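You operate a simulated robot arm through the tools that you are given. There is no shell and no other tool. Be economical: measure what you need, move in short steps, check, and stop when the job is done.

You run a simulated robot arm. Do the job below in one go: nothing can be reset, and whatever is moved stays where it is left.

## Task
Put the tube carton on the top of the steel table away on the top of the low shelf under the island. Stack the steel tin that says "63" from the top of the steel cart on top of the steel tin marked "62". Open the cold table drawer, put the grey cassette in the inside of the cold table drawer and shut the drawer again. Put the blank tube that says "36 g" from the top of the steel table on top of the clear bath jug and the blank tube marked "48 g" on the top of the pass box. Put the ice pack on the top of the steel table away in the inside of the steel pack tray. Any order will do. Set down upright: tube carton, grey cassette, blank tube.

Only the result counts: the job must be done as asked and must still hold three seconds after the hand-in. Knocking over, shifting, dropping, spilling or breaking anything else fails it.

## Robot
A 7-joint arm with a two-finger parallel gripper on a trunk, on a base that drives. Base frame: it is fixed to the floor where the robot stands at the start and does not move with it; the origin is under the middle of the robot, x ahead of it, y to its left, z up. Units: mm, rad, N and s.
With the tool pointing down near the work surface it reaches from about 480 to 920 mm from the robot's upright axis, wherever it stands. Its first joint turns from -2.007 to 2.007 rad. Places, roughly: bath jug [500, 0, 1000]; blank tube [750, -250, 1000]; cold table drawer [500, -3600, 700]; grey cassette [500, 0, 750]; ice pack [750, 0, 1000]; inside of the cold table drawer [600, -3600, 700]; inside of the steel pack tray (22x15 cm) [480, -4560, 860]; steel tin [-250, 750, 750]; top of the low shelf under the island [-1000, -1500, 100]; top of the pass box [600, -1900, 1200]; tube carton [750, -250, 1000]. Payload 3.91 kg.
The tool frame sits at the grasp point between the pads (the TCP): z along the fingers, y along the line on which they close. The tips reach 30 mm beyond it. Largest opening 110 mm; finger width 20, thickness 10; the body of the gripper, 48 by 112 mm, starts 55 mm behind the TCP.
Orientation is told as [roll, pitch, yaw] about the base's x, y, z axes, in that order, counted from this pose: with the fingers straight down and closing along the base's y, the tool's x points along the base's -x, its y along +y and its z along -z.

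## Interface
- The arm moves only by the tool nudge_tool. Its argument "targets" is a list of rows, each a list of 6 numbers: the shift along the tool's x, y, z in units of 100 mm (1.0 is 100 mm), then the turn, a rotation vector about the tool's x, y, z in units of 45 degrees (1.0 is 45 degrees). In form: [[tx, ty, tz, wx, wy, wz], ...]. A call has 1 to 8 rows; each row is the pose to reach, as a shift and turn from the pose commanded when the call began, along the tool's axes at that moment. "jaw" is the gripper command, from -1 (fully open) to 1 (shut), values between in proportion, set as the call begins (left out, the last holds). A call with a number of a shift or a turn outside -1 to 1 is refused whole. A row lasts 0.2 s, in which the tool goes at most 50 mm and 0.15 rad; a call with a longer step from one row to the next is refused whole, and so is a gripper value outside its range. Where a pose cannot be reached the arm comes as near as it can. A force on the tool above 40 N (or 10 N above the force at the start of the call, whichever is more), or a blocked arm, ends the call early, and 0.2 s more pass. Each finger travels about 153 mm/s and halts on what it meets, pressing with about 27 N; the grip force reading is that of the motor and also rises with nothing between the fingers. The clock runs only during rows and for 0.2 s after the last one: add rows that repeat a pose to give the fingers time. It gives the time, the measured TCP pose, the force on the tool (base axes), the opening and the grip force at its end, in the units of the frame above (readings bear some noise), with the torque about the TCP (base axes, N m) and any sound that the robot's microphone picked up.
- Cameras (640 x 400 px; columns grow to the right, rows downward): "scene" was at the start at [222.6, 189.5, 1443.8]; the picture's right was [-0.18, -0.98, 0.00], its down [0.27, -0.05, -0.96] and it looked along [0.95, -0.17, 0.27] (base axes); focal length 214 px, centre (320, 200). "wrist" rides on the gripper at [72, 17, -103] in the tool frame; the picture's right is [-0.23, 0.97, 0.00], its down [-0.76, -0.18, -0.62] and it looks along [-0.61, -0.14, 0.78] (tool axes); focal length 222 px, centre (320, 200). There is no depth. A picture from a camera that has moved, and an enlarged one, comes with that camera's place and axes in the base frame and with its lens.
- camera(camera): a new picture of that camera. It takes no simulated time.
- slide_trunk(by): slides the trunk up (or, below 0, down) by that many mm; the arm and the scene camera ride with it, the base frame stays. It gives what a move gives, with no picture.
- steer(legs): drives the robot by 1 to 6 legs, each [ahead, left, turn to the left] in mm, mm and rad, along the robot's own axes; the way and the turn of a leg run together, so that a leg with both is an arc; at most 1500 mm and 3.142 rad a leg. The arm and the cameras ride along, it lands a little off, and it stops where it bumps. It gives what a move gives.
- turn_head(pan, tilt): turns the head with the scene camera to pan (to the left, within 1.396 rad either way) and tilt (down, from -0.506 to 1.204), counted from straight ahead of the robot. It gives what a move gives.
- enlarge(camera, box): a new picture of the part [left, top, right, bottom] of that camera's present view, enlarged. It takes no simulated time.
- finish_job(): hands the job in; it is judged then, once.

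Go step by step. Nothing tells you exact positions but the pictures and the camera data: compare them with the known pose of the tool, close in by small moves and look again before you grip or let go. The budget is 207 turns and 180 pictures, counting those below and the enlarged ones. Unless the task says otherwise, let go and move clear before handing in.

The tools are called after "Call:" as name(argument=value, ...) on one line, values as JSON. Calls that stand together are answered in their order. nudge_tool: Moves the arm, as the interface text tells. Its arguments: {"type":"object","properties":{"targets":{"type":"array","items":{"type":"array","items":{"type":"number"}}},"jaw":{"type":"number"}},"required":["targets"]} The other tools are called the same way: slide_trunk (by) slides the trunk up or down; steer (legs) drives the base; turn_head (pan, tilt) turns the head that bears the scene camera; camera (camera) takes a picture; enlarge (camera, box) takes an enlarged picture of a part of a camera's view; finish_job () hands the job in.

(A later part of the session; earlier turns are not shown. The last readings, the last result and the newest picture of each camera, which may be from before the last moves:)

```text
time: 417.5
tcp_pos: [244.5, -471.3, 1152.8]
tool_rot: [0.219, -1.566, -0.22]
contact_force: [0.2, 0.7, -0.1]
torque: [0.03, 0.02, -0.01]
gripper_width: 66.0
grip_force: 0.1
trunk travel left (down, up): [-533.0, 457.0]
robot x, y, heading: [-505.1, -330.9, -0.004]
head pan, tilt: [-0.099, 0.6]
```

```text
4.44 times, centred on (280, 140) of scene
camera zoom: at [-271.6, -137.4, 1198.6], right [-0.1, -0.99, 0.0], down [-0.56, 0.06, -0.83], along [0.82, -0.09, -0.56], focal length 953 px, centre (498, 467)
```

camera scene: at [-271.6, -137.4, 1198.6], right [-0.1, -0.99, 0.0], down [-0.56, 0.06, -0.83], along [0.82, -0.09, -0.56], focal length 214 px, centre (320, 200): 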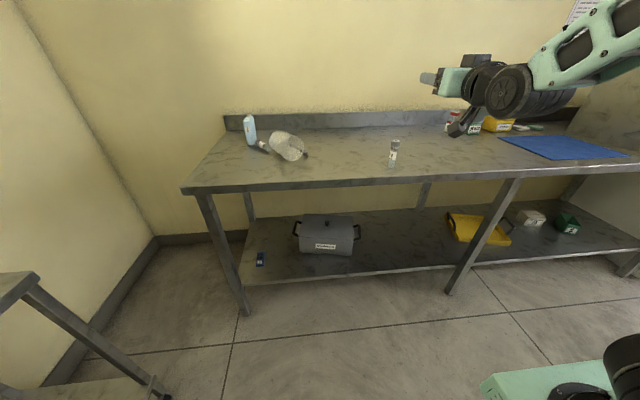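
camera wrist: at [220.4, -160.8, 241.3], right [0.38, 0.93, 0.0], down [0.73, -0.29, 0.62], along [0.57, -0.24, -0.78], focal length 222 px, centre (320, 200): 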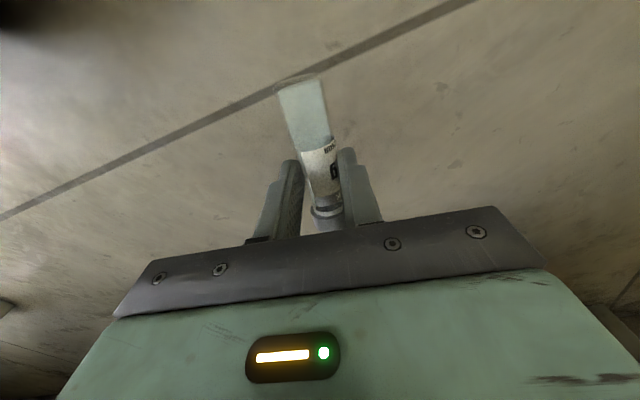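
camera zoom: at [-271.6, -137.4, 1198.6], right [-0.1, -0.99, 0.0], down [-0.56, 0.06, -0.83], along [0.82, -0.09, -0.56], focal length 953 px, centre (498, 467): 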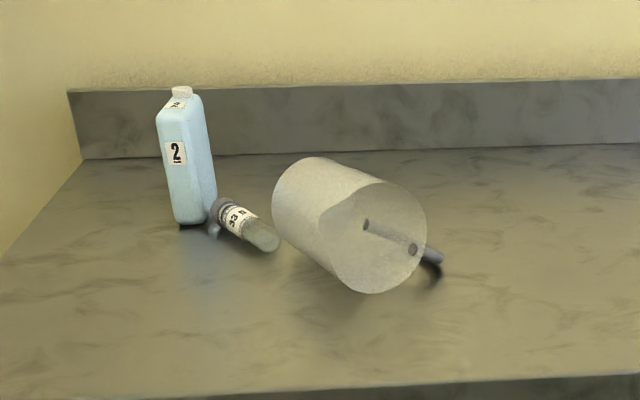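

The jug's rim points toward me, so I need to pitch the tool sideways to right it. I test that pose in free air first: level, yaw 90°, pitch toward the right.

Call:
nudge_tool(targets=[[0, 0, 0, 0, 0.17, 0], [0, 0, 0, 0, 0.34, 0], [0, 0, 0, 0, 0.51, 0], [0, 0, 0, 0, 0.68, 0], [0, 0, 0, 0, 0.85, 0], [0, 0, 0, 0, 1, 0]])

Call:
nudge_tool(targets=[[0, 0, 0, 0, 0.17, 0], [0, 0, 0, 0, 0.34, 0], [0, 0, 0, 0, 0.51, 0], [0, 0, 0, 0, 0.68, 0], [0, 0, 0, 0, 0.85, 0], [0, 0, 0, 0, 1, 0]])

Call:
nudge_tool(targets=[[0, 0, 0, 0, 0, -0.17], [0, 0, 0, 0, 0, -0.34], [0, 0, 0, 0, 0, -0.51], [0, 0, 0, 0, 0, -0.68], [0, 0, 0, 0, 0, -0.85], [0, 0, 0, 0, 0, -1]])

Call:
nudge_tool(targets=[[0, 0, 0, 0, 0, -0.17], [0, 0, 0, 0, 0, -0.34], [0, 0, 0, 0, 0, -0.51], [0, 0, 0, 0, 0, -0.68], [0, 0, 0, 0, 0, -0.85], [0, 0, 0, 0, 0, -1]])

Call:
nudge_tool(targets=[[0, 0, 0, 0, 0.17, 0], [0, 0, 0, 0, 0.34, 0], [0, 0, 0, 0, 0.51, 0], [0, 0, 0, 0, 0.68, 0], [0, 0, 0, 0, 0.85, 0], [0, 0, 0, 0, 1, 0]])

Call:
nudge_tool(targets=[[0, 0, 0, 0, 0.17, 0], [0, 0, 0, 0, 0.34, 0], [0, 0, 0, 0, 0.51, 0], [0, 0, 0, 0, 0.68, 0], [0, 0, 0, 0, 0.85, 0], [0, 0, 0, 0, 1, 0]])

```text
time: 418.9
tcp_pos: [244.3, -472.7, 1150.4]
tool_rot: [0.003, -0.779, -0.003]
contact_force: [-1.1, 0.3, 0.4]
torque: [0.01, -0.02, 0.05]
gripper_width: 66.2
grip_force: 0.1
trunk travel left (down, up): [-533.0, 457.0]
robot x, y, heading: [-502.6, -329.0, -0.004]
head pan, tilt: [-0.099, 0.6]
```

```text
time: 420.3
tcp_pos: [243.5, -471.4, 1152.2]
tool_rot: [0.002, 0.003, -0.004]
contact_force: [-0.3, 0.8, 0.0]
torque: [0.02, -0.04, 0.0]
gripper_width: 66.0
grip_force: 0.0
trunk travel left (down, up): [-533.0, 457.0]
robot x, y, heading: [-502.1, -333.2, -0.0]
head pan, tilt: [-0.099, 0.6]
```

```text
time: 421.7
tcp_pos: [243.0, -471.2, 1149.8]
tool_rot: [0.004, 0.004, 0.785]
contact_force: [-0.8, -0.1, -0.4]
torque: [0.0, 0.04, 0.07]
gripper_width: 65.8
grip_force: 0.1
trunk travel left (down, up): [-533.0, 457.0]
robot x, y, heading: [-501.8, -331.3, -0.005]
head pan, tilt: [-0.099, 0.6]
```

```text
time: 423.1
tcp_pos: [243.2, -471.3, 1152.7]
tool_rot: [0.004, 0.001, 1.569]
contact_force: [-0.3, -0.8, -0.1]
torque: [0.02, 0.0, -0.01]
gripper_width: 66.0
grip_force: 0.1
trunk travel left (down, up): [-533.0, 457.0]
robot x, y, heading: [-503.1, -329.4, -0.006]
head pan, tilt: [-0.099, 0.6]
```

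```text
time: 424.5
tcp_pos: [244.3, -471.3, 1152.4]
tool_rot: [0.007, 0.784, 1.572]
contact_force: [-0.3, -0.2, -0.5]
torque: [0.03, 0.01, 0.0]
gripper_width: 66.0
grip_force: 0.0
trunk travel left (down, up): [-533.0, 457.0]
robot x, y, heading: [-500.9, -329.3, -0.001]
head pan, tilt: [-0.099, 0.6]
```

```text
time: 425.9
tcp_pos: [243.3, -471.2, 1151.6]
tool_rot: [1.824, 1.567, -2.89]
contact_force: [-0.5, 1.0, -0.6]
torque: [-0.01, -0.01, 0.04]
gripper_width: 65.8
grip_force: 0.1
trunk travel left (down, up): [-533.0, 457.0]
robot x, y, heading: [-507.4, -329.1, -0.009]
head pan, tilt: [-0.099, 0.6]
```

The sideways pose is reachable. I level, set yaw so the tool x-axis points to the rim, and go above the jug's base part at (588,-68).

Call:
nudge_tool(targets=[[0, 0, 0, 0, -0.17, 0], [0, 0, 0, 0, -0.34, 0], [0, 0, 0, 0, -0.51, 0], [0, 0, 0, 0, -0.68, 0], [0, 0, 0, 0, -0.85, 0], [0, 0, 0, 0, -1, 0]], jaw=-1)

Call:
nudge_tool(targets=[[0, 0, 0, 0, -0.17, 0], [0, 0, 0, 0, -0.34, 0], [0, 0, 0, 0, -0.51, 0], [0, 0, 0, 0, -0.68, 0], [0, 0, 0, 0, -0.85, 0], [0, 0, 0, 0, -1, 0]])

Call:
nudge_tool(targets=[[0, 0, 0, 0, 0, 0.17], [0, 0, 0, 0, 0, 0.34], [0, 0, 0, 0, 0, 0.51], [0, 0, 0, 0, 0, 0.68], [0, 0, 0, 0, 0, 0.85], [0, 0, 0, 0, 0, 1]])

Call:
nudge_tool(targets=[[0, 0, 0, 0, 0, 0.17], [0, 0, 0, 0, 0, 0.33], [0, 0, 0, 0, 0, 0.33]])

Call:
steer(legs=[[346, 290, 0]])

Call:
nudge_tool(targets=[[-0.19, 0.33, 0, 0, 0, 0], [-0.38, 0.66, 0, 0, 0, 0], [-0.57, 0.98, 0, 0, 0, 0], [-0.57, 0.98, 0, 0, 0, 0]])

Call:
camera(camera="wrist")

```text
time: 427.3
tcp_pos: [243.4, -471.2, 1152.2]
tool_rot: [0.005, 0.782, 1.575]
contact_force: [0.1, -0.1, -0.4]
torque: [-0.02, 0.02, -0.01]
gripper_width: 110.1
grip_force: 0.0
trunk travel left (down, up): [-533.0, 457.0]
robot x, y, heading: [-501.2, -331.2, -0.001]
head pan, tilt: [-0.099, 0.6]
```

```text
time: 428.7
tcp_pos: [243.8, -469.9, 1151.5]
tool_rot: [0.006, -0.005, 1.569]
contact_force: [-0.4, 0.6, -1.3]
torque: [-0.04, 0.02, 0.01]
gripper_width: 110.1
grip_force: 0.0
trunk travel left (down, up): [-533.0, 457.0]
robot x, y, heading: [-505.3, -331.6, -0.0]
head pan, tilt: [-0.099, 0.6]
```

```text
time: 430.1
tcp_pos: [244.8, -470.8, 1150.8]
tool_rot: [0.003, 0.003, 0.78]
contact_force: [0.0, 0.6, 0.7]
torque: [0.02, 0.01, -0.02]
gripper_width: 109.9
grip_force: 0.1
trunk travel left (down, up): [-533.0, 457.0]
robot x, y, heading: [-503.9, -330.0, -0.003]
head pan, tilt: [-0.099, 0.6]
```

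```text
time: 430.9
tcp_pos: [243.6, -471.5, 1151.3]
tool_rot: [0.004, 0.004, 0.522]
contact_force: [0.2, 0.2, -0.5]
torque: [-0.03, -0.02, -0.01]
gripper_width: 110.0
grip_force: 0.0
trunk travel left (down, up): [-533.0, 457.0]
robot x, y, heading: [-503.1, -333.0, -0.004]
head pan, tilt: [-0.099, 0.6]
```

```text
time: 433.6
tcp_pos: [596.0, -181.4, 1151.7]
tool_rot: [0.004, 0.003, 0.523]
contact_force: [-0.9, -0.6, -0.1]
torque: [-0.02, 0.04, -0.03]
gripper_width: 109.9
grip_force: 0.1
trunk travel left (down, up): [-533.0, 457.0]
robot x, y, heading: [-152.8, -44.1, 0.002]
head pan, tilt: [-0.099, 0.6]
```

```text
time: 434.6
tcp_pos: [594.7, -68.3, 1152.3]
tool_rot: [0.002, 0.002, 0.526]
contact_force: [-0.1, 0.9, 0.2]
torque: [-0.02, -0.02, 0.01]
gripper_width: 109.8
grip_force: 0.0
trunk travel left (down, up): [-533.0, 457.0]
robot x, y, heading: [-154.6, -44.4, -0.0]
head pan, tilt: [-0.099, 0.6]
```

```text
30 pictures are left
camera wrist: at [523.9, -89.3, 1255.8], right [-0.29, 0.96, 0.0], down [0.75, 0.23, 0.62], along [0.59, 0.18, -0.78], focal length 222 px, centre (320, 200)
```

wrist: 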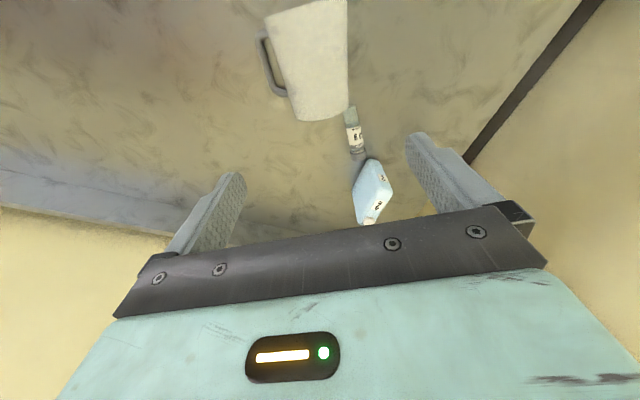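

Jug base end ≈(620,-57), axis angle 0.437. I aim at (606,-63), 15 mm from its base, clear of the handle and vial 33, and descend partway.

Call:
nudge_tool(targets=[[-0.06, 0, 0, 0, 0, 0.06], [-0.12, -0.01, 0, 0, 0, 0.113], [-0.12, -0.01, 0, 0, 0, 0.113]])

Call:
slide_trunk(by=-165)

Call:
camera(camera="wrist")

```text
time: 435.4
tcp_pos: [606.2, -62.5, 1151.8]
tool_rot: [0.002, 0.003, 0.436]
contact_force: [0.1, 0.0, 0.2]
torque: [0.03, 0.0, 0.03]
gripper_width: 109.9
grip_force: 0.0
trunk travel left (down, up): [-533.0, 457.0]
robot x, y, heading: [-149.2, -42.0, -0.0]
head pan, tilt: [-0.099, 0.6]
```

```text
time: 437.3
tcp_pos: [607.3, -63.4, 986.9]
tool_rot: [0.004, 0.003, 0.437]
contact_force: [0.7, 0.3, -0.2]
torque: [0.01, 0.02, 0.01]
gripper_width: 110.0
grip_force: 0.0
trunk travel left (down, up): [-368.0, 622.0]
robot x, y, heading: [-154.1, -43.4, -0.0]
head pan, tilt: [-0.099, 0.6]
```

```text
29 pictures are left
camera wrist: at [533.4, -77.6, 1091.1], right [-0.21, 0.98, 0.0], down [0.77, 0.16, 0.62], along [0.61, 0.13, -0.78], focal length 222 px, centre (320, 200)
```

wrist: 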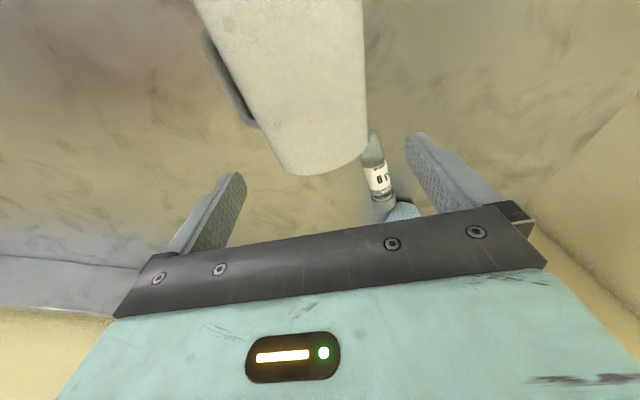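

Laterally centred on the jug's base end, vial 33 clear by ~15 mm. I lower and grip.

Call:
slide_trunk(by=-88)

Call:
nudge_tool(targets=[[0, 0, 0, 0, 0, 0], [0, 0, 0, 0, 0, 0], [0, 0, 0, 0, 0, 0]], jaw=1)

Call:
slide_trunk(by=250)

Call:
camera(camera="wrist")

```text
time: 438.5
tcp_pos: [605.6, -63.1, 900.5]
tool_rot: [0.0, -0.004, 0.437]
contact_force: [7.5, -0.5, 26.4]
torque: [-1.36, -0.73, 0.52]
gripper_width: 110.1
grip_force: 0.1
trunk travel left (down, up): [-280.0, 710.0]
robot x, y, heading: [-155.4, -40.4, -0.002]
head pan, tilt: [-0.099, 0.6]
```

```text
time: 439.3
tcp_pos: [605.6, -62.7, 904.2]
tool_rot: [-0.005, -0.009, 0.434]
contact_force: [1.4, 3.7, 24.5]
torque: [-1.5, -0.6, 0.16]
gripper_width: 92.6
grip_force: 27.1
trunk travel left (down, up): [-280.0, 710.0]
robot x, y, heading: [-154.3, -41.3, -0.003]
head pan, tilt: [-0.099, 0.6]
stopped in row 3: the force on the tool passed its limit at 40 N (the readings are from after the stop); the commanded pose is now the measured one
```

```text
time: 441.8
tcp_pos: [605.5, -64.2, 1150.8]
tool_rot: [-0.003, 0.002, 0.434]
contact_force: [0.0, -0.3, -0.7]
torque: [0.01, -0.03, 0.01]
gripper_width: 88.8
grip_force: 27.1
trunk travel left (down, up): [-530.0, 460.0]
robot x, y, heading: [-154.1, -42.9, 0.003]
head pan, tilt: [-0.099, 0.6]
```

```text
28 pictures are left
camera wrist: at [533.2, -79.0, 1254.5], right [-0.2, 0.98, 0.0], down [0.77, 0.16, 0.62], along [0.61, 0.13, -0.78], focal length 222 px, centre (320, 200)
```

wrist: 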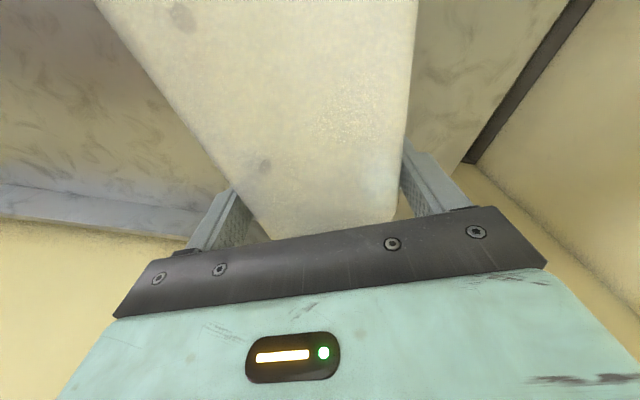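

The jug is held near its base. I yaw to 90° and pitch it up to 75° at height, then move over its original spot.

Call:
nudge_tool(targets=[[0, 0, 0, 0, 0, -0.17], [0, 0, 0, 0, 0, -0.34], [0, 0, 0, 0, 0, -0.51], [0, 0, 0, 0, 0, -0.68], [0, 0, 0, 0, 0, -0.85], [0, 0, 0, 0, 0, -1]])

Call:
nudge_tool(targets=[[0, 0, 0, 0, 0, -0.17], [0, 0, 0, 0, 0, -0.34], [0, 0, 0, 0, 0, -0.45]])

Call:
nudge_tool(targets=[[0, 0, 0, 0, 0.17, 0], [0, 0, 0, 0, 0.34, 0], [0, 0, 0, 0, 0.51, 0], [0, 0, 0, 0, 0.68, 0], [0, 0, 0, 0, 0.85, 0], [0, 0, 0, 0, 1, 0]])

Call:
nudge_tool(targets=[[0, 0, 0, 0, 0.17, 0], [0, 0, 0, 0, 0.34, 0], [0, 0, 0, 0, 0.51, 0], [0, 0, 0, 0, 0.67, 0]])

Call:
steer(legs=[[-128, -40, 0]])

Call:
turn_head(pan=-0.2, tilt=0.45)

Call:
camera(camera="scene")

```text
time: 443.2
tcp_pos: [605.8, -63.5, 1150.0]
tool_rot: [0.0, 0.0, 1.222]
contact_force: [1.0, 0.6, 0.2]
torque: [0.05, -0.04, 0.03]
gripper_width: 88.9
grip_force: 27.0
trunk travel left (down, up): [-530.0, 460.0]
robot x, y, heading: [-154.2, -43.8, -0.001]
head pan, tilt: [-0.099, 0.6]
```

```text
time: 444.0
tcp_pos: [606.6, -64.4, 1151.4]
tool_rot: [0.001, -0.001, 1.574]
contact_force: [-0.7, -0.5, -0.3]
torque: [0.01, 0.0, 0.03]
gripper_width: 89.0
grip_force: 27.1
trunk travel left (down, up): [-530.0, 460.0]
robot x, y, heading: [-153.9, -41.1, -0.001]
head pan, tilt: [-0.099, 0.6]
```

```text
time: 445.4
tcp_pos: [606.4, -63.2, 1150.8]
tool_rot: [-0.001, 0.789, 1.573]
contact_force: [-0.2, 0.2, -1.1]
torque: [0.08, 0.02, -0.01]
gripper_width: 88.4
grip_force: 26.9
trunk travel left (down, up): [-530.0, 460.0]
robot x, y, heading: [-153.9, -44.4, -0.002]
head pan, tilt: [-0.099, 0.6]
```

```text
time: 446.4
tcp_pos: [606.4, -63.4, 1150.5]
tool_rot: [-0.006, 1.314, 1.569]
contact_force: [0.0, -0.4, -0.5]
torque: [0.04, 0.02, 0.02]
gripper_width: 88.7
grip_force: 27.5
trunk travel left (down, up): [-530.0, 460.0]
robot x, y, heading: [-154.9, -41.1, -0.005]
head pan, tilt: [-0.099, 0.6]
```

```text
time: 447.7
tcp_pos: [477.4, -102.7, 1150.8]
tool_rot: [-0.002, 1.312, 1.571]
contact_force: [-0.4, -0.3, -1.4]
torque: [-0.01, -0.03, 0.04]
gripper_width: 88.7
grip_force: 27.2
trunk travel left (down, up): [-530.0, 460.0]
robot x, y, heading: [-282.5, -82.6, 0.002]
head pan, tilt: [-0.099, 0.6]
```

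```text
time: 448.4
tcp_pos: [477.1, -102.7, 1152.0]
tool_rot: [-0.002, 1.312, 1.573]
contact_force: [-0.7, 0.8, -1.1]
torque: [-0.02, 0.01, 0.0]
gripper_width: 88.7
grip_force: 26.6
trunk travel left (down, up): [-530.0, 460.0]
robot x, y, heading: [-286.3, -84.8, -0.001]
head pan, tilt: [-0.201, 0.45]
```

```text
27 pictures are left
camera scene: at [-47.7, 102.0, 1209.1], right [-0.2, -0.98, 0.0], down [-0.43, 0.09, -0.9], along [0.88, -0.18, -0.44], focal length 214 px, centre (320, 200)
```

scene: 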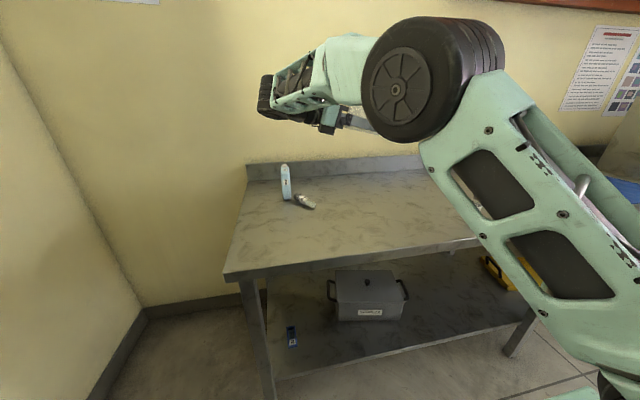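

I reduce the pitch slightly (to ~68°) for wrist clearance and lower the jug to just above the table.

Call:
nudge_tool(targets=[[0, 0, 0, 0, -0.15, 0], [0, 0, 0, 0, -0.15, 0]])

Call:
slide_trunk(by=-255)

Call:
camera(camera="wrist")

Call:
camera(camera="scene")

```text
time: 449.0
tcp_pos: [477.5, -103.6, 1149.9]
tool_rot: [0.001, 1.193, 1.575]
contact_force: [0.1, -0.5, -1.4]
torque: [-0.01, 0.01, -0.03]
gripper_width: 88.5
grip_force: 27.3
trunk travel left (down, up): [-530.0, 460.0]
robot x, y, heading: [-282.7, -83.7, -0.004]
head pan, tilt: [-0.201, 0.45]
```

```text
time: 451.7
tcp_pos: [477.2, -104.4, 895.0]
tool_rot: [-0.002, 1.195, 1.573]
contact_force: [0.5, 0.3, -1.1]
torque: [0.02, 0.0, -0.01]
gripper_width: 88.2
grip_force: 27.1
trunk travel left (down, up): [-275.0, 715.0]
robot x, y, heading: [-282.5, -84.2, 0.003]
head pan, tilt: [-0.201, 0.45]
```

```text
26 pictures are left
camera wrist: at [460.4, -33.6, 1001.5], right [-0.97, 0.08, -0.21], down [0.17, 0.86, -0.48], along [0.14, -0.5, -0.85], focal length 222 px, centre (320, 200)
```

wrist: 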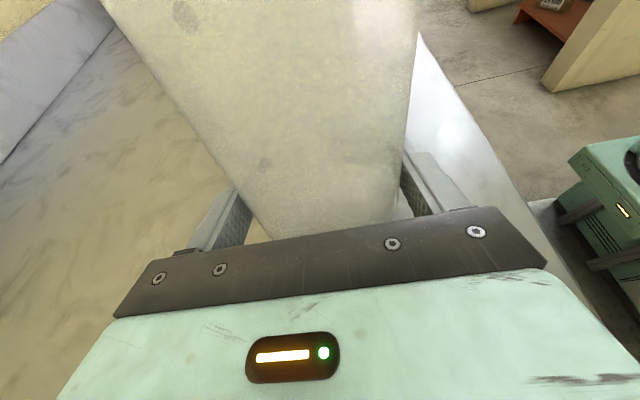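

```text
25 pictures are left
camera scene: at [-47.7, 102.0, 954.1], right [-0.2, -0.98, 0.0], down [-0.43, 0.09, -0.9], along [0.88, -0.18, -0.44], focal length 214 px, centre (320, 200)
```

scene: 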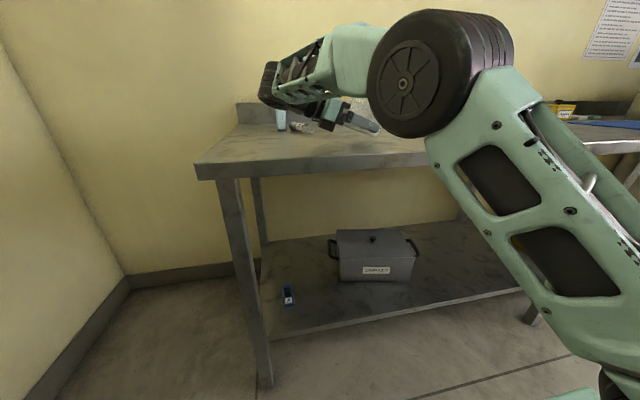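

Nearly down. I lower in small trunk steps, watching the force.

Call:
slide_trunk(by=-8)

Call:
slide_trunk(by=-4)

Call:
slide_trunk(by=-3)

```text
time: 452.2
tcp_pos: [478.7, -102.8, 886.1]
tool_rot: [-0.003, 1.195, 1.573]
contact_force: [-0.4, -0.5, -1.1]
torque: [0.02, 0.0, 0.0]
gripper_width: 88.3
grip_force: 26.8
trunk travel left (down, up): [-267.0, 723.0]
robot x, y, heading: [-279.3, -84.0, 0.002]
head pan, tilt: [-0.201, 0.45]
```

```text
time: 452.8
tcp_pos: [477.1, -102.8, 884.7]
tool_rot: [-0.013, 1.195, 1.564]
contact_force: [3.2, 1.7, 13.8]
torque: [-0.5, -0.1, 0.11]
gripper_width: 88.2
grip_force: 27.2
trunk travel left (down, up): [-263.0, 727.0]
robot x, y, heading: [-281.4, -84.1, 0.0]
head pan, tilt: [-0.201, 0.45]
```

```text
time: 453.3
tcp_pos: [476.7, -102.2, 883.5]
tool_rot: [-0.01, 1.196, 1.565]
contact_force: [0.9, 10.5, 27.1]
torque: [-0.86, -0.17, 0.09]
gripper_width: 88.2
grip_force: 27.1
trunk travel left (down, up): [-260.0, 730.0]
robot x, y, heading: [-281.0, -83.6, 0.002]
head pan, tilt: [-0.201, 0.45]
```

Contact. I reduce the tilt a little more (pitch +8°), settle, and then release gently.

Call:
slide_trunk(by=3)

Call:
nudge_tool(targets=[[0, 0, 0, 0, 0.18, 0], [0, 0, 0, 0, 0.18, 0]])

Call:
slide_trunk(by=-6)

Call:
slide_trunk(by=-3)

```text
time: 453.8
tcp_pos: [477.9, -103.2, 883.4]
tool_rot: [0.005, 1.194, 1.578]
contact_force: [-2.9, 4.2, 11.4]
torque: [-0.4, 0.04, -0.08]
gripper_width: 88.0
grip_force: 27.1
trunk travel left (down, up): [-263.0, 727.0]
robot x, y, heading: [-279.8, -86.4, 0.004]
head pan, tilt: [-0.201, 0.45]
```

```text
time: 454.4
tcp_pos: [476.9, -103.6, 883.5]
tool_rot: [0.002, 1.337, 1.576]
contact_force: [0.6, 0.1, -0.4]
torque: [0.04, -0.01, 0.01]
gripper_width: 88.1
grip_force: 26.5
trunk travel left (down, up): [-263.0, 727.0]
robot x, y, heading: [-281.1, -84.3, 0.007]
head pan, tilt: [-0.201, 0.45]
```

```text
time: 454.9
tcp_pos: [477.7, -103.4, 879.1]
tool_rot: [-0.024, 1.336, 1.553]
contact_force: [9.3, 4.3, 19.2]
torque: [1.46, 0.02, -0.66]
gripper_width: 88.0
grip_force: 27.3
trunk travel left (down, up): [-257.0, 733.0]
robot x, y, heading: [-284.5, -81.8, -0.001]
head pan, tilt: [-0.201, 0.45]
```

```text
time: 455.4
tcp_pos: [477.8, -102.0, 879.7]
tool_rot: [-0.044, 1.335, 1.533]
contact_force: [-2.1, -0.2, 4.9]
torque: [0.41, 0.16, 0.16]
gripper_width: 87.9
grip_force: 26.9
trunk travel left (down, up): [-256.0, 734.0]
robot x, y, heading: [-280.4, -82.4, 0.0]
head pan, tilt: [-0.201, 0.45]
stopped: the force on the tool passed its limit at 44 N (the readings are from after the stop); the commanded pose is now the measured one
```

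The wrist side is now touching; I ease up 1 mm and open the jaws so the jug settles on its base.

Call:
slide_trunk(by=1)

Call:
nudge_tool(targets=[[0, 0, 0, 0, 0, 0], [0, 0, 0, 0, 0, 0], [0, 0, 0, 0, 0, 0]], jaw=-1)

Call:
camera(camera="wrist")

```text
time: 455.9
tcp_pos: [478.5, -103.9, 880.5]
tool_rot: [-0.037, 1.336, 1.542]
contact_force: [-1.0, 0.5, 0.5]
torque: [0.1, 0.04, 0.06]
gripper_width: 87.8
grip_force: 26.4
trunk travel left (down, up): [-257.0, 733.0]
robot x, y, heading: [-284.0, -82.7, 0.001]
head pan, tilt: [-0.201, 0.45]
```

```text
time: 456.7
tcp_pos: [477.4, -103.4, 881.0]
tool_rot: [-0.037, 1.335, 1.541]
contact_force: [0.8, 0.2, 0.5]
torque: [-0.03, 0.0, -0.02]
gripper_width: 110.0
grip_force: 0.0
trunk travel left (down, up): [-257.0, 733.0]
robot x, y, heading: [-280.8, -86.1, -0.001]
head pan, tilt: [-0.201, 0.45]
```

```text
24 pictures are left
camera wrist: at [459.7, -19.6, 975.4], right [-0.97, 0.05, -0.23], down [0.18, 0.78, -0.59], along [0.15, -0.62, -0.77], focal length 222 px, centre (320, 200)
```

wrist: 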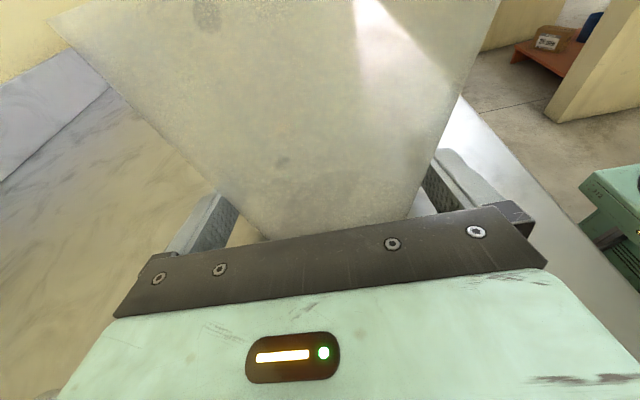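

The jug appears to stand. I withdraw along the tool axis and check.

Call:
nudge_tool(targets=[[0, 0, -0.2, 0, 0, 0], [0, 0, -0.5, 0, 0, 0], [0, 0, -0.95, 0, 0, 0]])

Call:
slide_trunk(by=250)

Call:
turn_head(pan=-0.3, tilt=0.6)

Call:
enlarge(camera="scene", box=[200, 60, 440, 240])

```text
time: 457.5
tcp_pos: [480.6, 8.4, 874.8]
tool_rot: [0.21, 1.257, 1.855]
contact_force: [-1.4, 6.9, 12.1]
torque: [1.04, -0.07, 0.12]
gripper_width: 110.2
grip_force: 0.0
trunk travel left (down, up): [-257.0, 733.0]
robot x, y, heading: [-278.6, -86.3, 0.006]
head pan, tilt: [-0.201, 0.45]
stopped in row 3: the force on the tool passed its limit at 113 N (the readings are from after the stop); the commanded pose is now the measured one
```

```text
time: 460.1
tcp_pos: [482.9, 7.2, 1123.6]
tool_rot: [0.225, 1.255, 1.866]
contact_force: [0.7, 0.1, 0.0]
torque: [-0.01, -0.01, -0.01]
gripper_width: 109.7
grip_force: 0.2
trunk travel left (down, up): [-507.0, 483.0]
robot x, y, heading: [-282.7, -79.7, 0.001]
head pan, tilt: [-0.201, 0.45]
```

```text
time: 460.8
tcp_pos: [481.7, 8.4, 1123.9]
tool_rot: [0.223, 1.255, 1.865]
contact_force: [-0.4, -0.2, 0.0]
torque: [-0.01, 0.03, 0.0]
gripper_width: 110.1
grip_force: 0.1
trunk travel left (down, up): [-507.0, 483.0]
robot x, y, heading: [-281.4, -78.2, -0.005]
head pan, tilt: [-0.3, 0.6]
```

```text
2.22 times, centred on (320, 150) of scene
camera zoom: at [-52.8, 94.0, 1172.1], right [-0.3, -0.96, 0.0], down [-0.54, 0.17, -0.83], along [0.79, -0.24, -0.56], focal length 477 px, centre (320, 311)
```

zoom: 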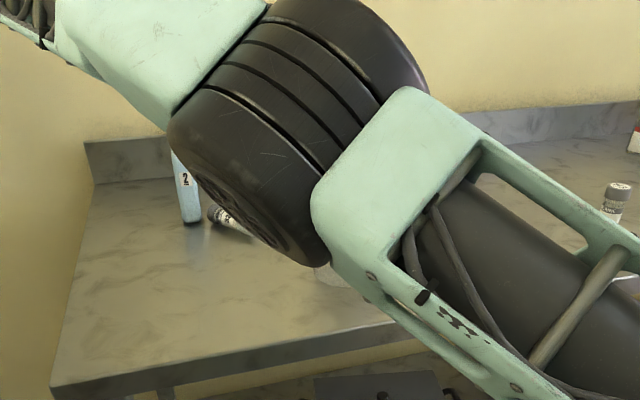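

I back off to see the jug, and level the tool.

Call:
steer(legs=[[-200, -150, 0]])

Call:
nudge_tool(targets=[[0, 0, 0, 0, -0.17, 0], [0, 0, 0, 0, -0.34, 0], [0, 0, 0, 0, -0.51, 0], [0, 0, 0, 0, -0.68, 0], [0, 0, 0, 0, -0.85, 0], [0, 0, 0, 0, -1, 0]])

Call:
nudge_tool(targets=[[0, 0, 0, 0, -0.17, 0], [0, 0, 0, 0, -0.34, 0], [0, 0, 0, 0, -0.51, 0], [0, 0, 0, 0, -0.6, 0], [0, 0, 0, 0, -0.6, 0]])

Call:
turn_head(pan=0.1, tilt=0.5)

Call:
camera(camera="scene")

```text
time: 462.6
tcp_pos: [281.5, -142.8, 1125.0]
tool_rot: [0.224, 1.256, 1.866]
contact_force: [-1.0, -0.8, -0.9]
torque: [-0.03, -0.02, 0.01]
gripper_width: 110.2
grip_force: 0.0
trunk travel left (down, up): [-507.0, 483.0]
robot x, y, heading: [-477.4, -235.2, -0.003]
head pan, tilt: [-0.3, 0.6]
```

```text
time: 464.0
tcp_pos: [265.8, -142.9, 1116.7]
tool_rot: [0.071, 0.529, 1.695]
contact_force: [0.0, -0.5, 0.4]
torque: [-0.03, -0.01, 0.0]
gripper_width: 110.1
grip_force: 0.0
out of reach, approached as far as the arm can: row 1, 2, 3, 4, 5, 6
trunk travel left (down, up): [-507.0, 483.0]
robot x, y, heading: [-482.0, -235.5, -0.009]
head pan, tilt: [-0.3, 0.6]
```

```text
time: 465.2
tcp_pos: [266.0, -142.4, 1115.6]
tool_rot: [0.063, 0.058, 1.664]
contact_force: [0.2, -0.3, -0.1]
torque: [0.04, 0.0, -0.01]
gripper_width: 109.8
grip_force: 0.1
trunk travel left (down, up): [-507.0, 483.0]
robot x, y, heading: [-482.0, -235.2, -0.004]
head pan, tilt: [-0.3, 0.6]
```

```text
time: 466.1
tcp_pos: [265.8, -143.6, 1117.3]
tool_rot: [0.061, 0.06, 1.662]
contact_force: [-0.3, 0.6, 0.7]
torque: [-0.04, -0.01, 0.0]
gripper_width: 110.1
grip_force: 0.0
trunk travel left (down, up): [-507.0, 483.0]
robot x, y, heading: [-477.4, -231.4, -0.008]
head pan, tilt: [0.099, 0.499]
```

```text
22 pictures are left
camera scene: at [-247.0, -20.8, 1181.1], right [0.1, -1.0, 0.0], down [-0.48, -0.05, -0.88], along [0.87, 0.09, -0.48], focal length 214 px, centre (320, 200)
```

scene: 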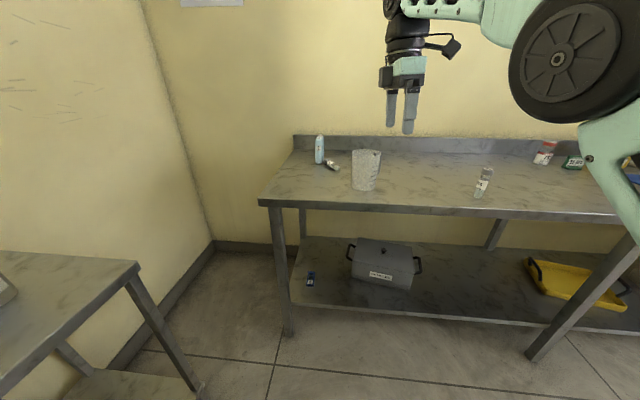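

The jug is upright again. One zoom to localise jug, vial 33, vial 36 and the ice pack.

Call:
enlarge(camera="scene", box=[290, 125, 510, 215])

```text
2.91 times, centred on (400, 170) of scene
camera zoom: at [-247.0, -20.8, 1181.1], right [0.1, -1.0, 0.0], down [-0.48, -0.05, -0.88], along [0.87, 0.09, -0.48], focal length 624 px, centre (87, 287)
```

zoom: 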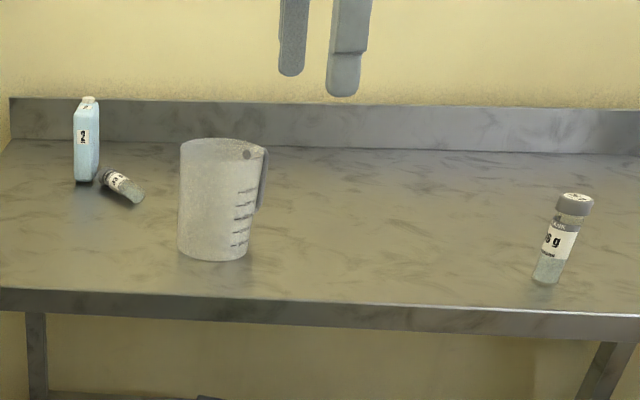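

All located: jug (473,-112), vial 33 from (604,-22) to cap (683,33). I go for vial 33 now, with a more bent arm to stay clear of the jug.

Call:
nudge_tool(targets=[[0, 0, 0, 0.078, -0.076, 0], [0, 0, 0, 0.078, -0.076, 0]], jaw=-0.2)

Call:
nudge_tool(targets=[[0, 0, 0, 0, 0, 0.17], [0, 0, 0, 0, 0, 0.34], [0, 0, 0, 0, 0, 0.51], [0, 0, 0, 0, 0, 0.68], [0, 0, 0, 0, 0, 0.85], [0, 0, 0, 0, 0, 1]])

Call:
nudge_tool(targets=[[0, 0, 0, 0, 0, 0.17], [0, 0, 0, 0, 0, 0.34], [0, 0, 0, 0, 0, 0.34]])

Call:
steer(legs=[[420, 173, 0]])

Call:
nudge_tool(targets=[[0.15, 0.01, 0.35, 0, 0, 0], [0.35, 0.03, 0.7, 0, 0, 0], [0.5, 0.04, 1, 0, 0, 0], [0.5, 0.04, 1, 0, 0, 0]])

Call:
camera(camera="wrist")

```text
time: 466.7
tcp_pos: [264.4, -143.0, 1115.3]
tool_rot: [0.001, -0.001, 1.662]
contact_force: [0.6, -0.6, -0.5]
torque: [0.0, -0.06, 0.02]
gripper_width: 66.5
grip_force: 0.0
trunk travel left (down, up): [-507.0, 483.0]
robot x, y, heading: [-482.7, -234.9, -0.0]
head pan, tilt: [0.099, 0.499]
```

```text
time: 468.1
tcp_pos: [265.6, -142.7, 1116.7]
tool_rot: [-0.001, -0.001, 0.874]
contact_force: [-0.3, 0.3, 0.6]
torque: [-0.01, -0.01, -0.02]
gripper_width: 65.8
grip_force: 0.1
trunk travel left (down, up): [-507.0, 483.0]
robot x, y, heading: [-480.2, -231.8, -0.003]
head pan, tilt: [0.099, 0.499]
```

```text
time: 468.9
tcp_pos: [266.2, -143.4, 1116.2]
tool_rot: [-0.001, 0.0, 0.607]
contact_force: [-0.3, -0.2, 0.2]
torque: [0.0, 0.03, 0.01]
gripper_width: 66.1
grip_force: 0.0
trunk travel left (down, up): [-507.0, 483.0]
robot x, y, heading: [-481.3, -234.8, 0.003]
head pan, tilt: [0.099, 0.499]
```

```text
time: 471.6
tcp_pos: [679.7, 29.0, 1117.9]
tool_rot: [0.001, -0.001, 0.61]
contact_force: [-0.9, -0.2, 1.0]
torque: [0.03, 0.02, 0.01]
gripper_width: 65.7
grip_force: 0.0
trunk travel left (down, up): [-507.0, 483.0]
robot x, y, heading: [-68.6, -62.3, 0.003]
head pan, tilt: [0.099, 0.499]
```

```text
time: 472.6
tcp_pos: [638.1, 4.5, 1016.8]
tool_rot: [-0.002, 0.001, 0.614]
contact_force: [-0.2, -0.5, -0.1]
torque: [0.01, 0.01, -0.02]
gripper_width: 66.1
grip_force: 0.1
trunk travel left (down, up): [-507.0, 483.0]
robot x, y, heading: [-66.1, -61.2, 0.003]
head pan, tilt: [0.099, 0.499]
```

```text
20 pictures are left
camera wrist: at [567.7, -23.2, 1120.3], right [-0.37, 0.93, 0.0], down [0.73, 0.29, 0.62], along [0.58, 0.23, -0.78], focal length 222 px, centre (320, 200)
```

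wrist: 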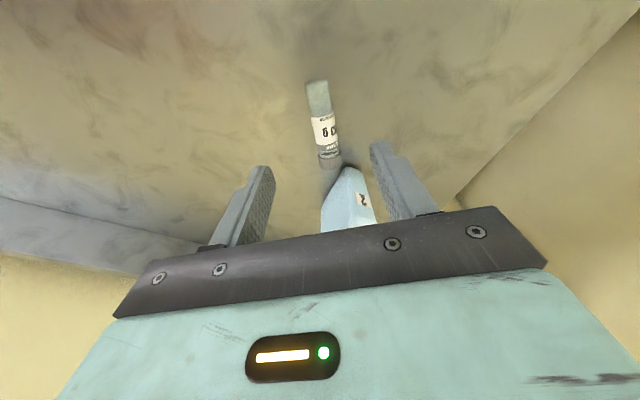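

Vial 33's centre is (655,17), angle 0.54. I align, lower and grip.

Call:
nudge_tool(targets=[[-0.1, 0, 0.3, 0, 0, 0.05], [-0.21, 0, 0.6, 0, 0, 0.098], [-0.21, 0, 0.6, 0, 0, 0.098]])

Call:
slide_trunk(by=-69)

Call:
nudge_tool(targets=[[0, 0, 0, 0, 0, 0], [0, 0, 0, 0, 0, 0], [0, 0, 0, 0, 0, 0]], jaw=1)

Call:
slide_trunk(by=200)

Call:
camera(camera="wrist")

```text
time: 473.4
tcp_pos: [653.4, 16.5, 955.3]
tool_rot: [-0.002, 0.001, 0.532]
contact_force: [-0.4, 0.1, 0.1]
torque: [0.01, 0.04, 0.03]
gripper_width: 65.9
grip_force: 0.0
trunk travel left (down, up): [-507.0, 483.0]
robot x, y, heading: [-67.0, -59.8, -0.0]
head pan, tilt: [0.099, 0.499]
```

```text
time: 474.5
tcp_pos: [654.7, 16.0, 888.2]
tool_rot: [0.0, 0.0, 0.533]
contact_force: [0.1, 0.2, -0.7]
torque: [0.02, 0.01, 0.02]
gripper_width: 65.9
grip_force: 0.0
trunk travel left (down, up): [-438.0, 552.0]
robot x, y, heading: [-65.4, -60.2, 0.002]
head pan, tilt: [0.099, 0.499]
```

```text
time: 475.3
tcp_pos: [654.1, 15.9, 887.2]
tool_rot: [0.001, 0.0, 0.534]
contact_force: [0.7, -0.1, -0.3]
torque: [0.01, -0.01, -0.04]
gripper_width: 24.2
grip_force: 26.9
trunk travel left (down, up): [-438.0, 552.0]
robot x, y, heading: [-65.3, -61.2, 0.001]
head pan, tilt: [0.099, 0.499]
```

```text
time: 477.4
tcp_pos: [655.0, 17.1, 1087.6]
tool_rot: [0.0, 0.0, 0.533]
contact_force: [-0.2, -0.7, -0.6]
torque: [-0.02, 0.01, 0.01]
gripper_width: 24.3
grip_force: 27.4
trunk travel left (down, up): [-638.0, 352.0]
robot x, y, heading: [-68.4, -60.1, 0.001]
head pan, tilt: [0.099, 0.499]
```

```text
19 pictures are left
camera wrist: at [582.9, -5.8, 1191.2], right [-0.3, 0.95, 0.0], down [0.75, 0.23, 0.62], along [0.6, 0.19, -0.78], focal length 222 px, centre (320, 200)
```

wrist: 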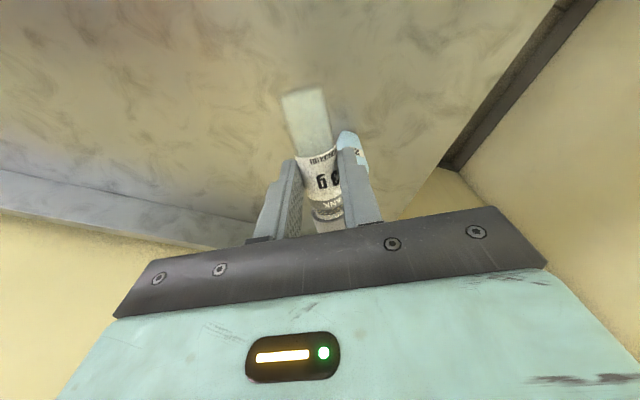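

Vial 33 is held. I back off, raise the arm, square it and pitch upright for an edge placement as before.

Call:
steer(legs=[[-300, -267, 0]])

Call:
nudge_tool(targets=[[0, 0, -0.3, 0, 0, 0.17], [0, 0, -0.6, 0, 0, 0.34], [0, 0, -0.8, 0, 0, 0.51], [0, 0, -1, 0, 0, 0.68]])

Call:
nudge_tool(targets=[[-0.1, 0, -0.4, 0, 0, 0], [-0.2, 0, -0.85, 0, 0, 0], [-0.2, 0, -0.85, 0, 0, 0]])

Call:
nudge_tool(targets=[[0, 0, 0, 0, -0.17, 0], [0, 0, 0, 0, -0.34, 0], [0, 0, 0, 0, -0.51, 0], [0, 0, 0, 0, -0.68, 0], [0, 0, 0, 0, -0.85, 0], [0, 0, 0, 0, -1, 0]])

Call:
nudge_tool(targets=[[0, 0, 0, 0, -0.17, 0], [0, 0, 0, 0, -0.34, 0], [0, 0, 0, 0, -0.51, 0], [0, 0, 0, 0, -0.68, 0], [0, 0, 0, 0, -0.85, 0], [0, 0, 0, 0, -1, 0]])

Call:
slide_trunk(by=-330)

```text
time: 479.9
tcp_pos: [353.6, -250.8, 1087.7]
tool_rot: [0.002, 0.0, 0.532]
contact_force: [0.1, -0.6, 0.1]
torque: [-0.01, 0.03, 0.03]
gripper_width: 24.5
grip_force: 27.0
trunk travel left (down, up): [-638.0, 352.0]
robot x, y, heading: [-371.3, -323.7, -0.005]
head pan, tilt: [0.099, 0.499]
```

```text
time: 480.9
tcp_pos: [353.8, -250.0, 1187.4]
tool_rot: [-0.001, 0.0, -0.003]
contact_force: [-0.1, 0.9, -1.7]
torque: [0.01, 0.0, 0.02]
gripper_width: 24.3
grip_force: 27.2
trunk travel left (down, up): [-638.0, 352.0]
robot x, y, heading: [-368.5, -327.5, -0.003]
head pan, tilt: [0.099, 0.499]
```

```text
time: 481.7
tcp_pos: [372.1, -250.0, 1271.7]
tool_rot: [-0.002, -0.001, -0.004]
contact_force: [-0.1, 0.0, -0.4]
torque: [0.02, 0.0, 0.02]
gripper_width: 24.0
grip_force: 27.2
trunk travel left (down, up): [-638.0, 352.0]
robot x, y, heading: [-368.1, -326.6, -0.002]
head pan, tilt: [0.099, 0.499]
```

```text
time: 483.1
tcp_pos: [372.5, -249.5, 1272.5]
tool_rot: [0.001, -0.787, 0.002]
contact_force: [0.1, 0.1, -0.5]
torque: [0.0, -0.01, -0.02]
gripper_width: 24.0
grip_force: 26.7
trunk travel left (down, up): [-638.0, 352.0]
robot x, y, heading: [-368.1, -327.4, -0.004]
head pan, tilt: [0.099, 0.499]
```

```text
time: 484.5
tcp_pos: [372.2, -250.5, 1272.0]
tool_rot: [-2.731, -1.568, 2.73]
contact_force: [0.0, -0.1, -0.2]
torque: [-0.01, 0.01, -0.02]
gripper_width: 24.2
grip_force: 27.2
trunk travel left (down, up): [-638.0, 352.0]
robot x, y, heading: [-369.9, -327.5, 0.004]
head pan, tilt: [0.099, 0.499]
```

```text
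time: 487.8
tcp_pos: [373.4, -250.1, 942.4]
tool_rot: [-2.276, -1.571, 2.271]
contact_force: [-0.1, 0.2, -0.8]
torque: [-0.02, 0.03, 0.0]
gripper_width: 24.5
grip_force: 27.4
trunk travel left (down, up): [-308.0, 682.0]
robot x, y, heading: [-368.7, -328.5, -0.001]
head pan, tilt: [0.099, 0.499]
```

Vial 33 is upright. I advance 20 mm and lower to contact.

Call:
steer(legs=[[20, 0, 0]])

Call:
slide_trunk(by=-26)

Call:
nudge_tool(targets=[[0.04, 0, 0, 0, 0, 0], [0.08, 0, 0, 0, 0, 0]])

Call:
nudge_tool(targets=[[0.03, 0, 0, 0, 0, 0], [0.06, 0, 0, 0, 0, 0]])

```text
time: 488.6
tcp_pos: [392.7, -250.0, 942.0]
tool_rot: [-2.224, -1.571, 2.222]
contact_force: [0.1, -0.1, -0.4]
torque: [0.0, 0.02, -0.03]
gripper_width: 24.5
grip_force: 27.0
trunk travel left (down, up): [-308.0, 682.0]
robot x, y, heading: [-349.8, -324.5, 0.001]
head pan, tilt: [0.099, 0.499]
```

```text
time: 489.3
tcp_pos: [393.5, -249.7, 916.2]
tool_rot: [-2.1, -1.572, 2.097]
contact_force: [0.5, -0.2, 0.0]
torque: [0.0, 0.01, -0.01]
gripper_width: 24.1
grip_force: 27.4
trunk travel left (down, up): [-282.0, 708.0]
robot x, y, heading: [-350.4, -326.5, -0.0]
head pan, tilt: [0.099, 0.499]
```

```text
time: 489.9
tcp_pos: [392.6, -249.4, 907.8]
tool_rot: [-2.968, -1.57, 2.965]
contact_force: [-0.3, -0.6, -0.8]
torque: [0.0, -0.01, -0.02]
gripper_width: 24.2
grip_force: 27.6
trunk travel left (down, up): [-282.0, 708.0]
robot x, y, heading: [-348.7, -330.0, -0.003]
head pan, tilt: [0.099, 0.499]
```

```text
time: 490.5
tcp_pos: [394.2, -250.6, 901.4]
tool_rot: [-1.721, -1.568, 1.721]
contact_force: [-0.1, 0.7, -0.5]
torque: [0.01, 0.01, 0.02]
gripper_width: 24.4
grip_force: 27.2
trunk travel left (down, up): [-282.0, 708.0]
robot x, y, heading: [-347.2, -325.1, 0.0]
head pan, tilt: [0.099, 0.499]
```

Call:
nudge_tool(targets=[[0.03, 0, 0, 0, 0, 0], [0.06, 0, 0, 0, 0, 0]])

Call:
nudge_tool(targets=[[0.02, 0, 0, 0, 0, 0], [0.04, 0, 0, 0, 0, 0]])

```text
time: 491.1
tcp_pos: [394.1, -249.7, 898.4]
tool_rot: [3.027, -1.562, -3.03]
contact_force: [0.3, -0.3, 13.4]
torque: [-0.06, -0.19, -0.05]
gripper_width: 24.1
grip_force: 27.0
trunk travel left (down, up): [-282.0, 708.0]
robot x, y, heading: [-350.0, -329.5, -0.002]
head pan, tilt: [0.099, 0.499]
```

```text
time: 491.7
tcp_pos: [393.4, -250.7, 895.1]
tool_rot: [3.096, -1.564, -3.097]
contact_force: [2.9, 0.3, 25.0]
torque: [-0.12, -0.58, 0.0]
gripper_width: 24.5
grip_force: 27.6
trunk travel left (down, up): [-282.0, 708.0]
robot x, y, heading: [-349.4, -327.2, -0.0]
head pan, tilt: [0.099, 0.499]
```

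Contact. I relax, release, back off, raise, and pitch the tool back down.

Call:
nudge_tool(targets=[[-0.04, 0, 0, 0, 0, 0], [-0.04, 0, 0, 0, 0, 0]])

Call:
nudge_tool(targets=[[0, 0, 0, 0, 0, 0], [0, 0, 0, 0, 0, 0], [0, 0, 0, 0, 0, 0]], jaw=-0.2)

Call:
steer(legs=[[-150, 0, 0]])

Call:
slide_trunk(by=280)

Call:
nudge_tool(targets=[[0, 0, 0, 0, 0.17, 0], [0, 0, 0, 0, 0.34, 0], [0, 0, 0, 0, 0.51, 0], [0, 0, 0, 0, 0.68, 0], [0, 0, 0, 0, 0.85, 0], [0, 0, 0, 0, 1, 0]])

Call:
nudge_tool(targets=[[0, 0, 0, 0, 0.17, 0], [0, 0, 0, 0, 0.34, 0], [0, 0, 0, 0, 0.51, 0], [0, 0, 0, 0, 0.68, 0], [0, 0, 0, 0, 0.85, 0], [0, 0, 0, 0, 1, 0]])

Call:
steer(legs=[[172, 0, 0]])

Call:
camera(camera="wrist")

```text
time: 492.3
tcp_pos: [392.5, -250.9, 894.7]
tool_rot: [-0.462, -1.568, 0.462]
contact_force: [-1.5, 0.3, 8.4]
torque: [-0.01, -0.06, -0.02]
gripper_width: 24.4
grip_force: 26.6
trunk travel left (down, up): [-282.0, 708.0]
robot x, y, heading: [-351.6, -325.1, 0.002]
head pan, tilt: [0.099, 0.499]
```

```text
time: 493.1
tcp_pos: [394.3, -250.1, 897.4]
tool_rot: [-1.396, -1.571, 1.395]
contact_force: [-0.3, 0.1, -0.6]
torque: [0.01, -0.01, -0.01]
gripper_width: 65.8
grip_force: 0.1
trunk travel left (down, up): [-282.0, 708.0]
robot x, y, heading: [-350.5, -327.4, 0.008]
head pan, tilt: [0.099, 0.499]
```

```text
time: 494.5
tcp_pos: [245.3, -250.7, 896.8]
tool_rot: [-2.197, -1.571, 2.196]
contact_force: [-0.1, 0.5, -0.6]
torque: [-0.02, 0.03, -0.02]
gripper_width: 66.0
grip_force: 0.1
trunk travel left (down, up): [-282.0, 708.0]
robot x, y, heading: [-496.3, -327.7, -0.001]
head pan, tilt: [0.099, 0.499]
```

```text
time: 497.3
tcp_pos: [244.2, -250.8, 1176.5]
tool_rot: [-2.174, -1.57, 2.173]
contact_force: [-0.3, -0.2, -1.0]
torque: [0.0, 0.01, 0.03]
gripper_width: 65.8
grip_force: 0.1
trunk travel left (down, up): [-562.0, 428.0]
robot x, y, heading: [-497.6, -323.7, -0.001]
head pan, tilt: [0.099, 0.499]
```

```text
time: 498.7
tcp_pos: [244.0, -249.9, 1176.9]
tool_rot: [-0.001, -0.785, -0.002]
contact_force: [-0.5, -0.3, -0.3]
torque: [-0.03, -0.02, 0.01]
gripper_width: 66.2
grip_force: 0.1
trunk travel left (down, up): [-562.0, 428.0]
robot x, y, heading: [-496.4, -330.0, 0.002]
head pan, tilt: [0.099, 0.499]
```

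```text
time: 500.1
tcp_pos: [244.2, -252.1, 1177.3]
tool_rot: [-0.003, 0.001, -0.003]
contact_force: [0.0, -0.1, 0.8]
torque: [0.03, 0.0, -0.01]
gripper_width: 65.9
grip_force: 0.1
trunk travel left (down, up): [-562.0, 428.0]
robot x, y, heading: [-496.1, -325.7, 0.001]
head pan, tilt: [0.099, 0.499]
```

```text
time: 501.6
tcp_pos: [413.5, -248.6, 1175.2]
tool_rot: [0.0, -0.001, -0.002]
contact_force: [-0.1, -0.6, 0.1]
torque: [0.0, 0.0, 0.01]
gripper_width: 66.0
grip_force: 0.0
trunk travel left (down, up): [-562.0, 428.0]
robot x, y, heading: [-328.2, -330.1, 0.004]
head pan, tilt: [0.099, 0.499]
```

```text
18 pictures are left
camera wrist: at [342.0, -232.7, 1280.4], right [0.23, 0.97, 0.0], down [0.76, -0.18, 0.62], along [0.61, -0.14, -0.78], focal length 222 px, centre (320, 200)
```

wrist: 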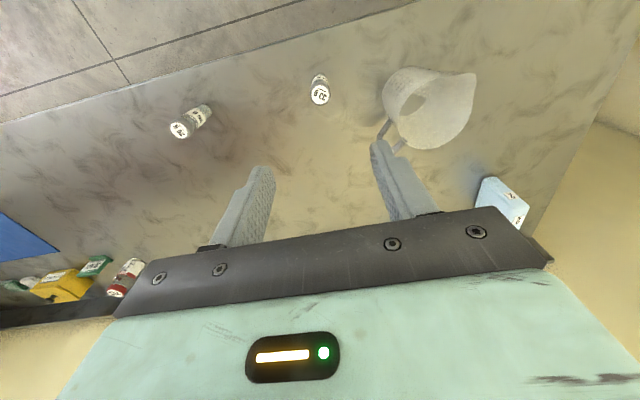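

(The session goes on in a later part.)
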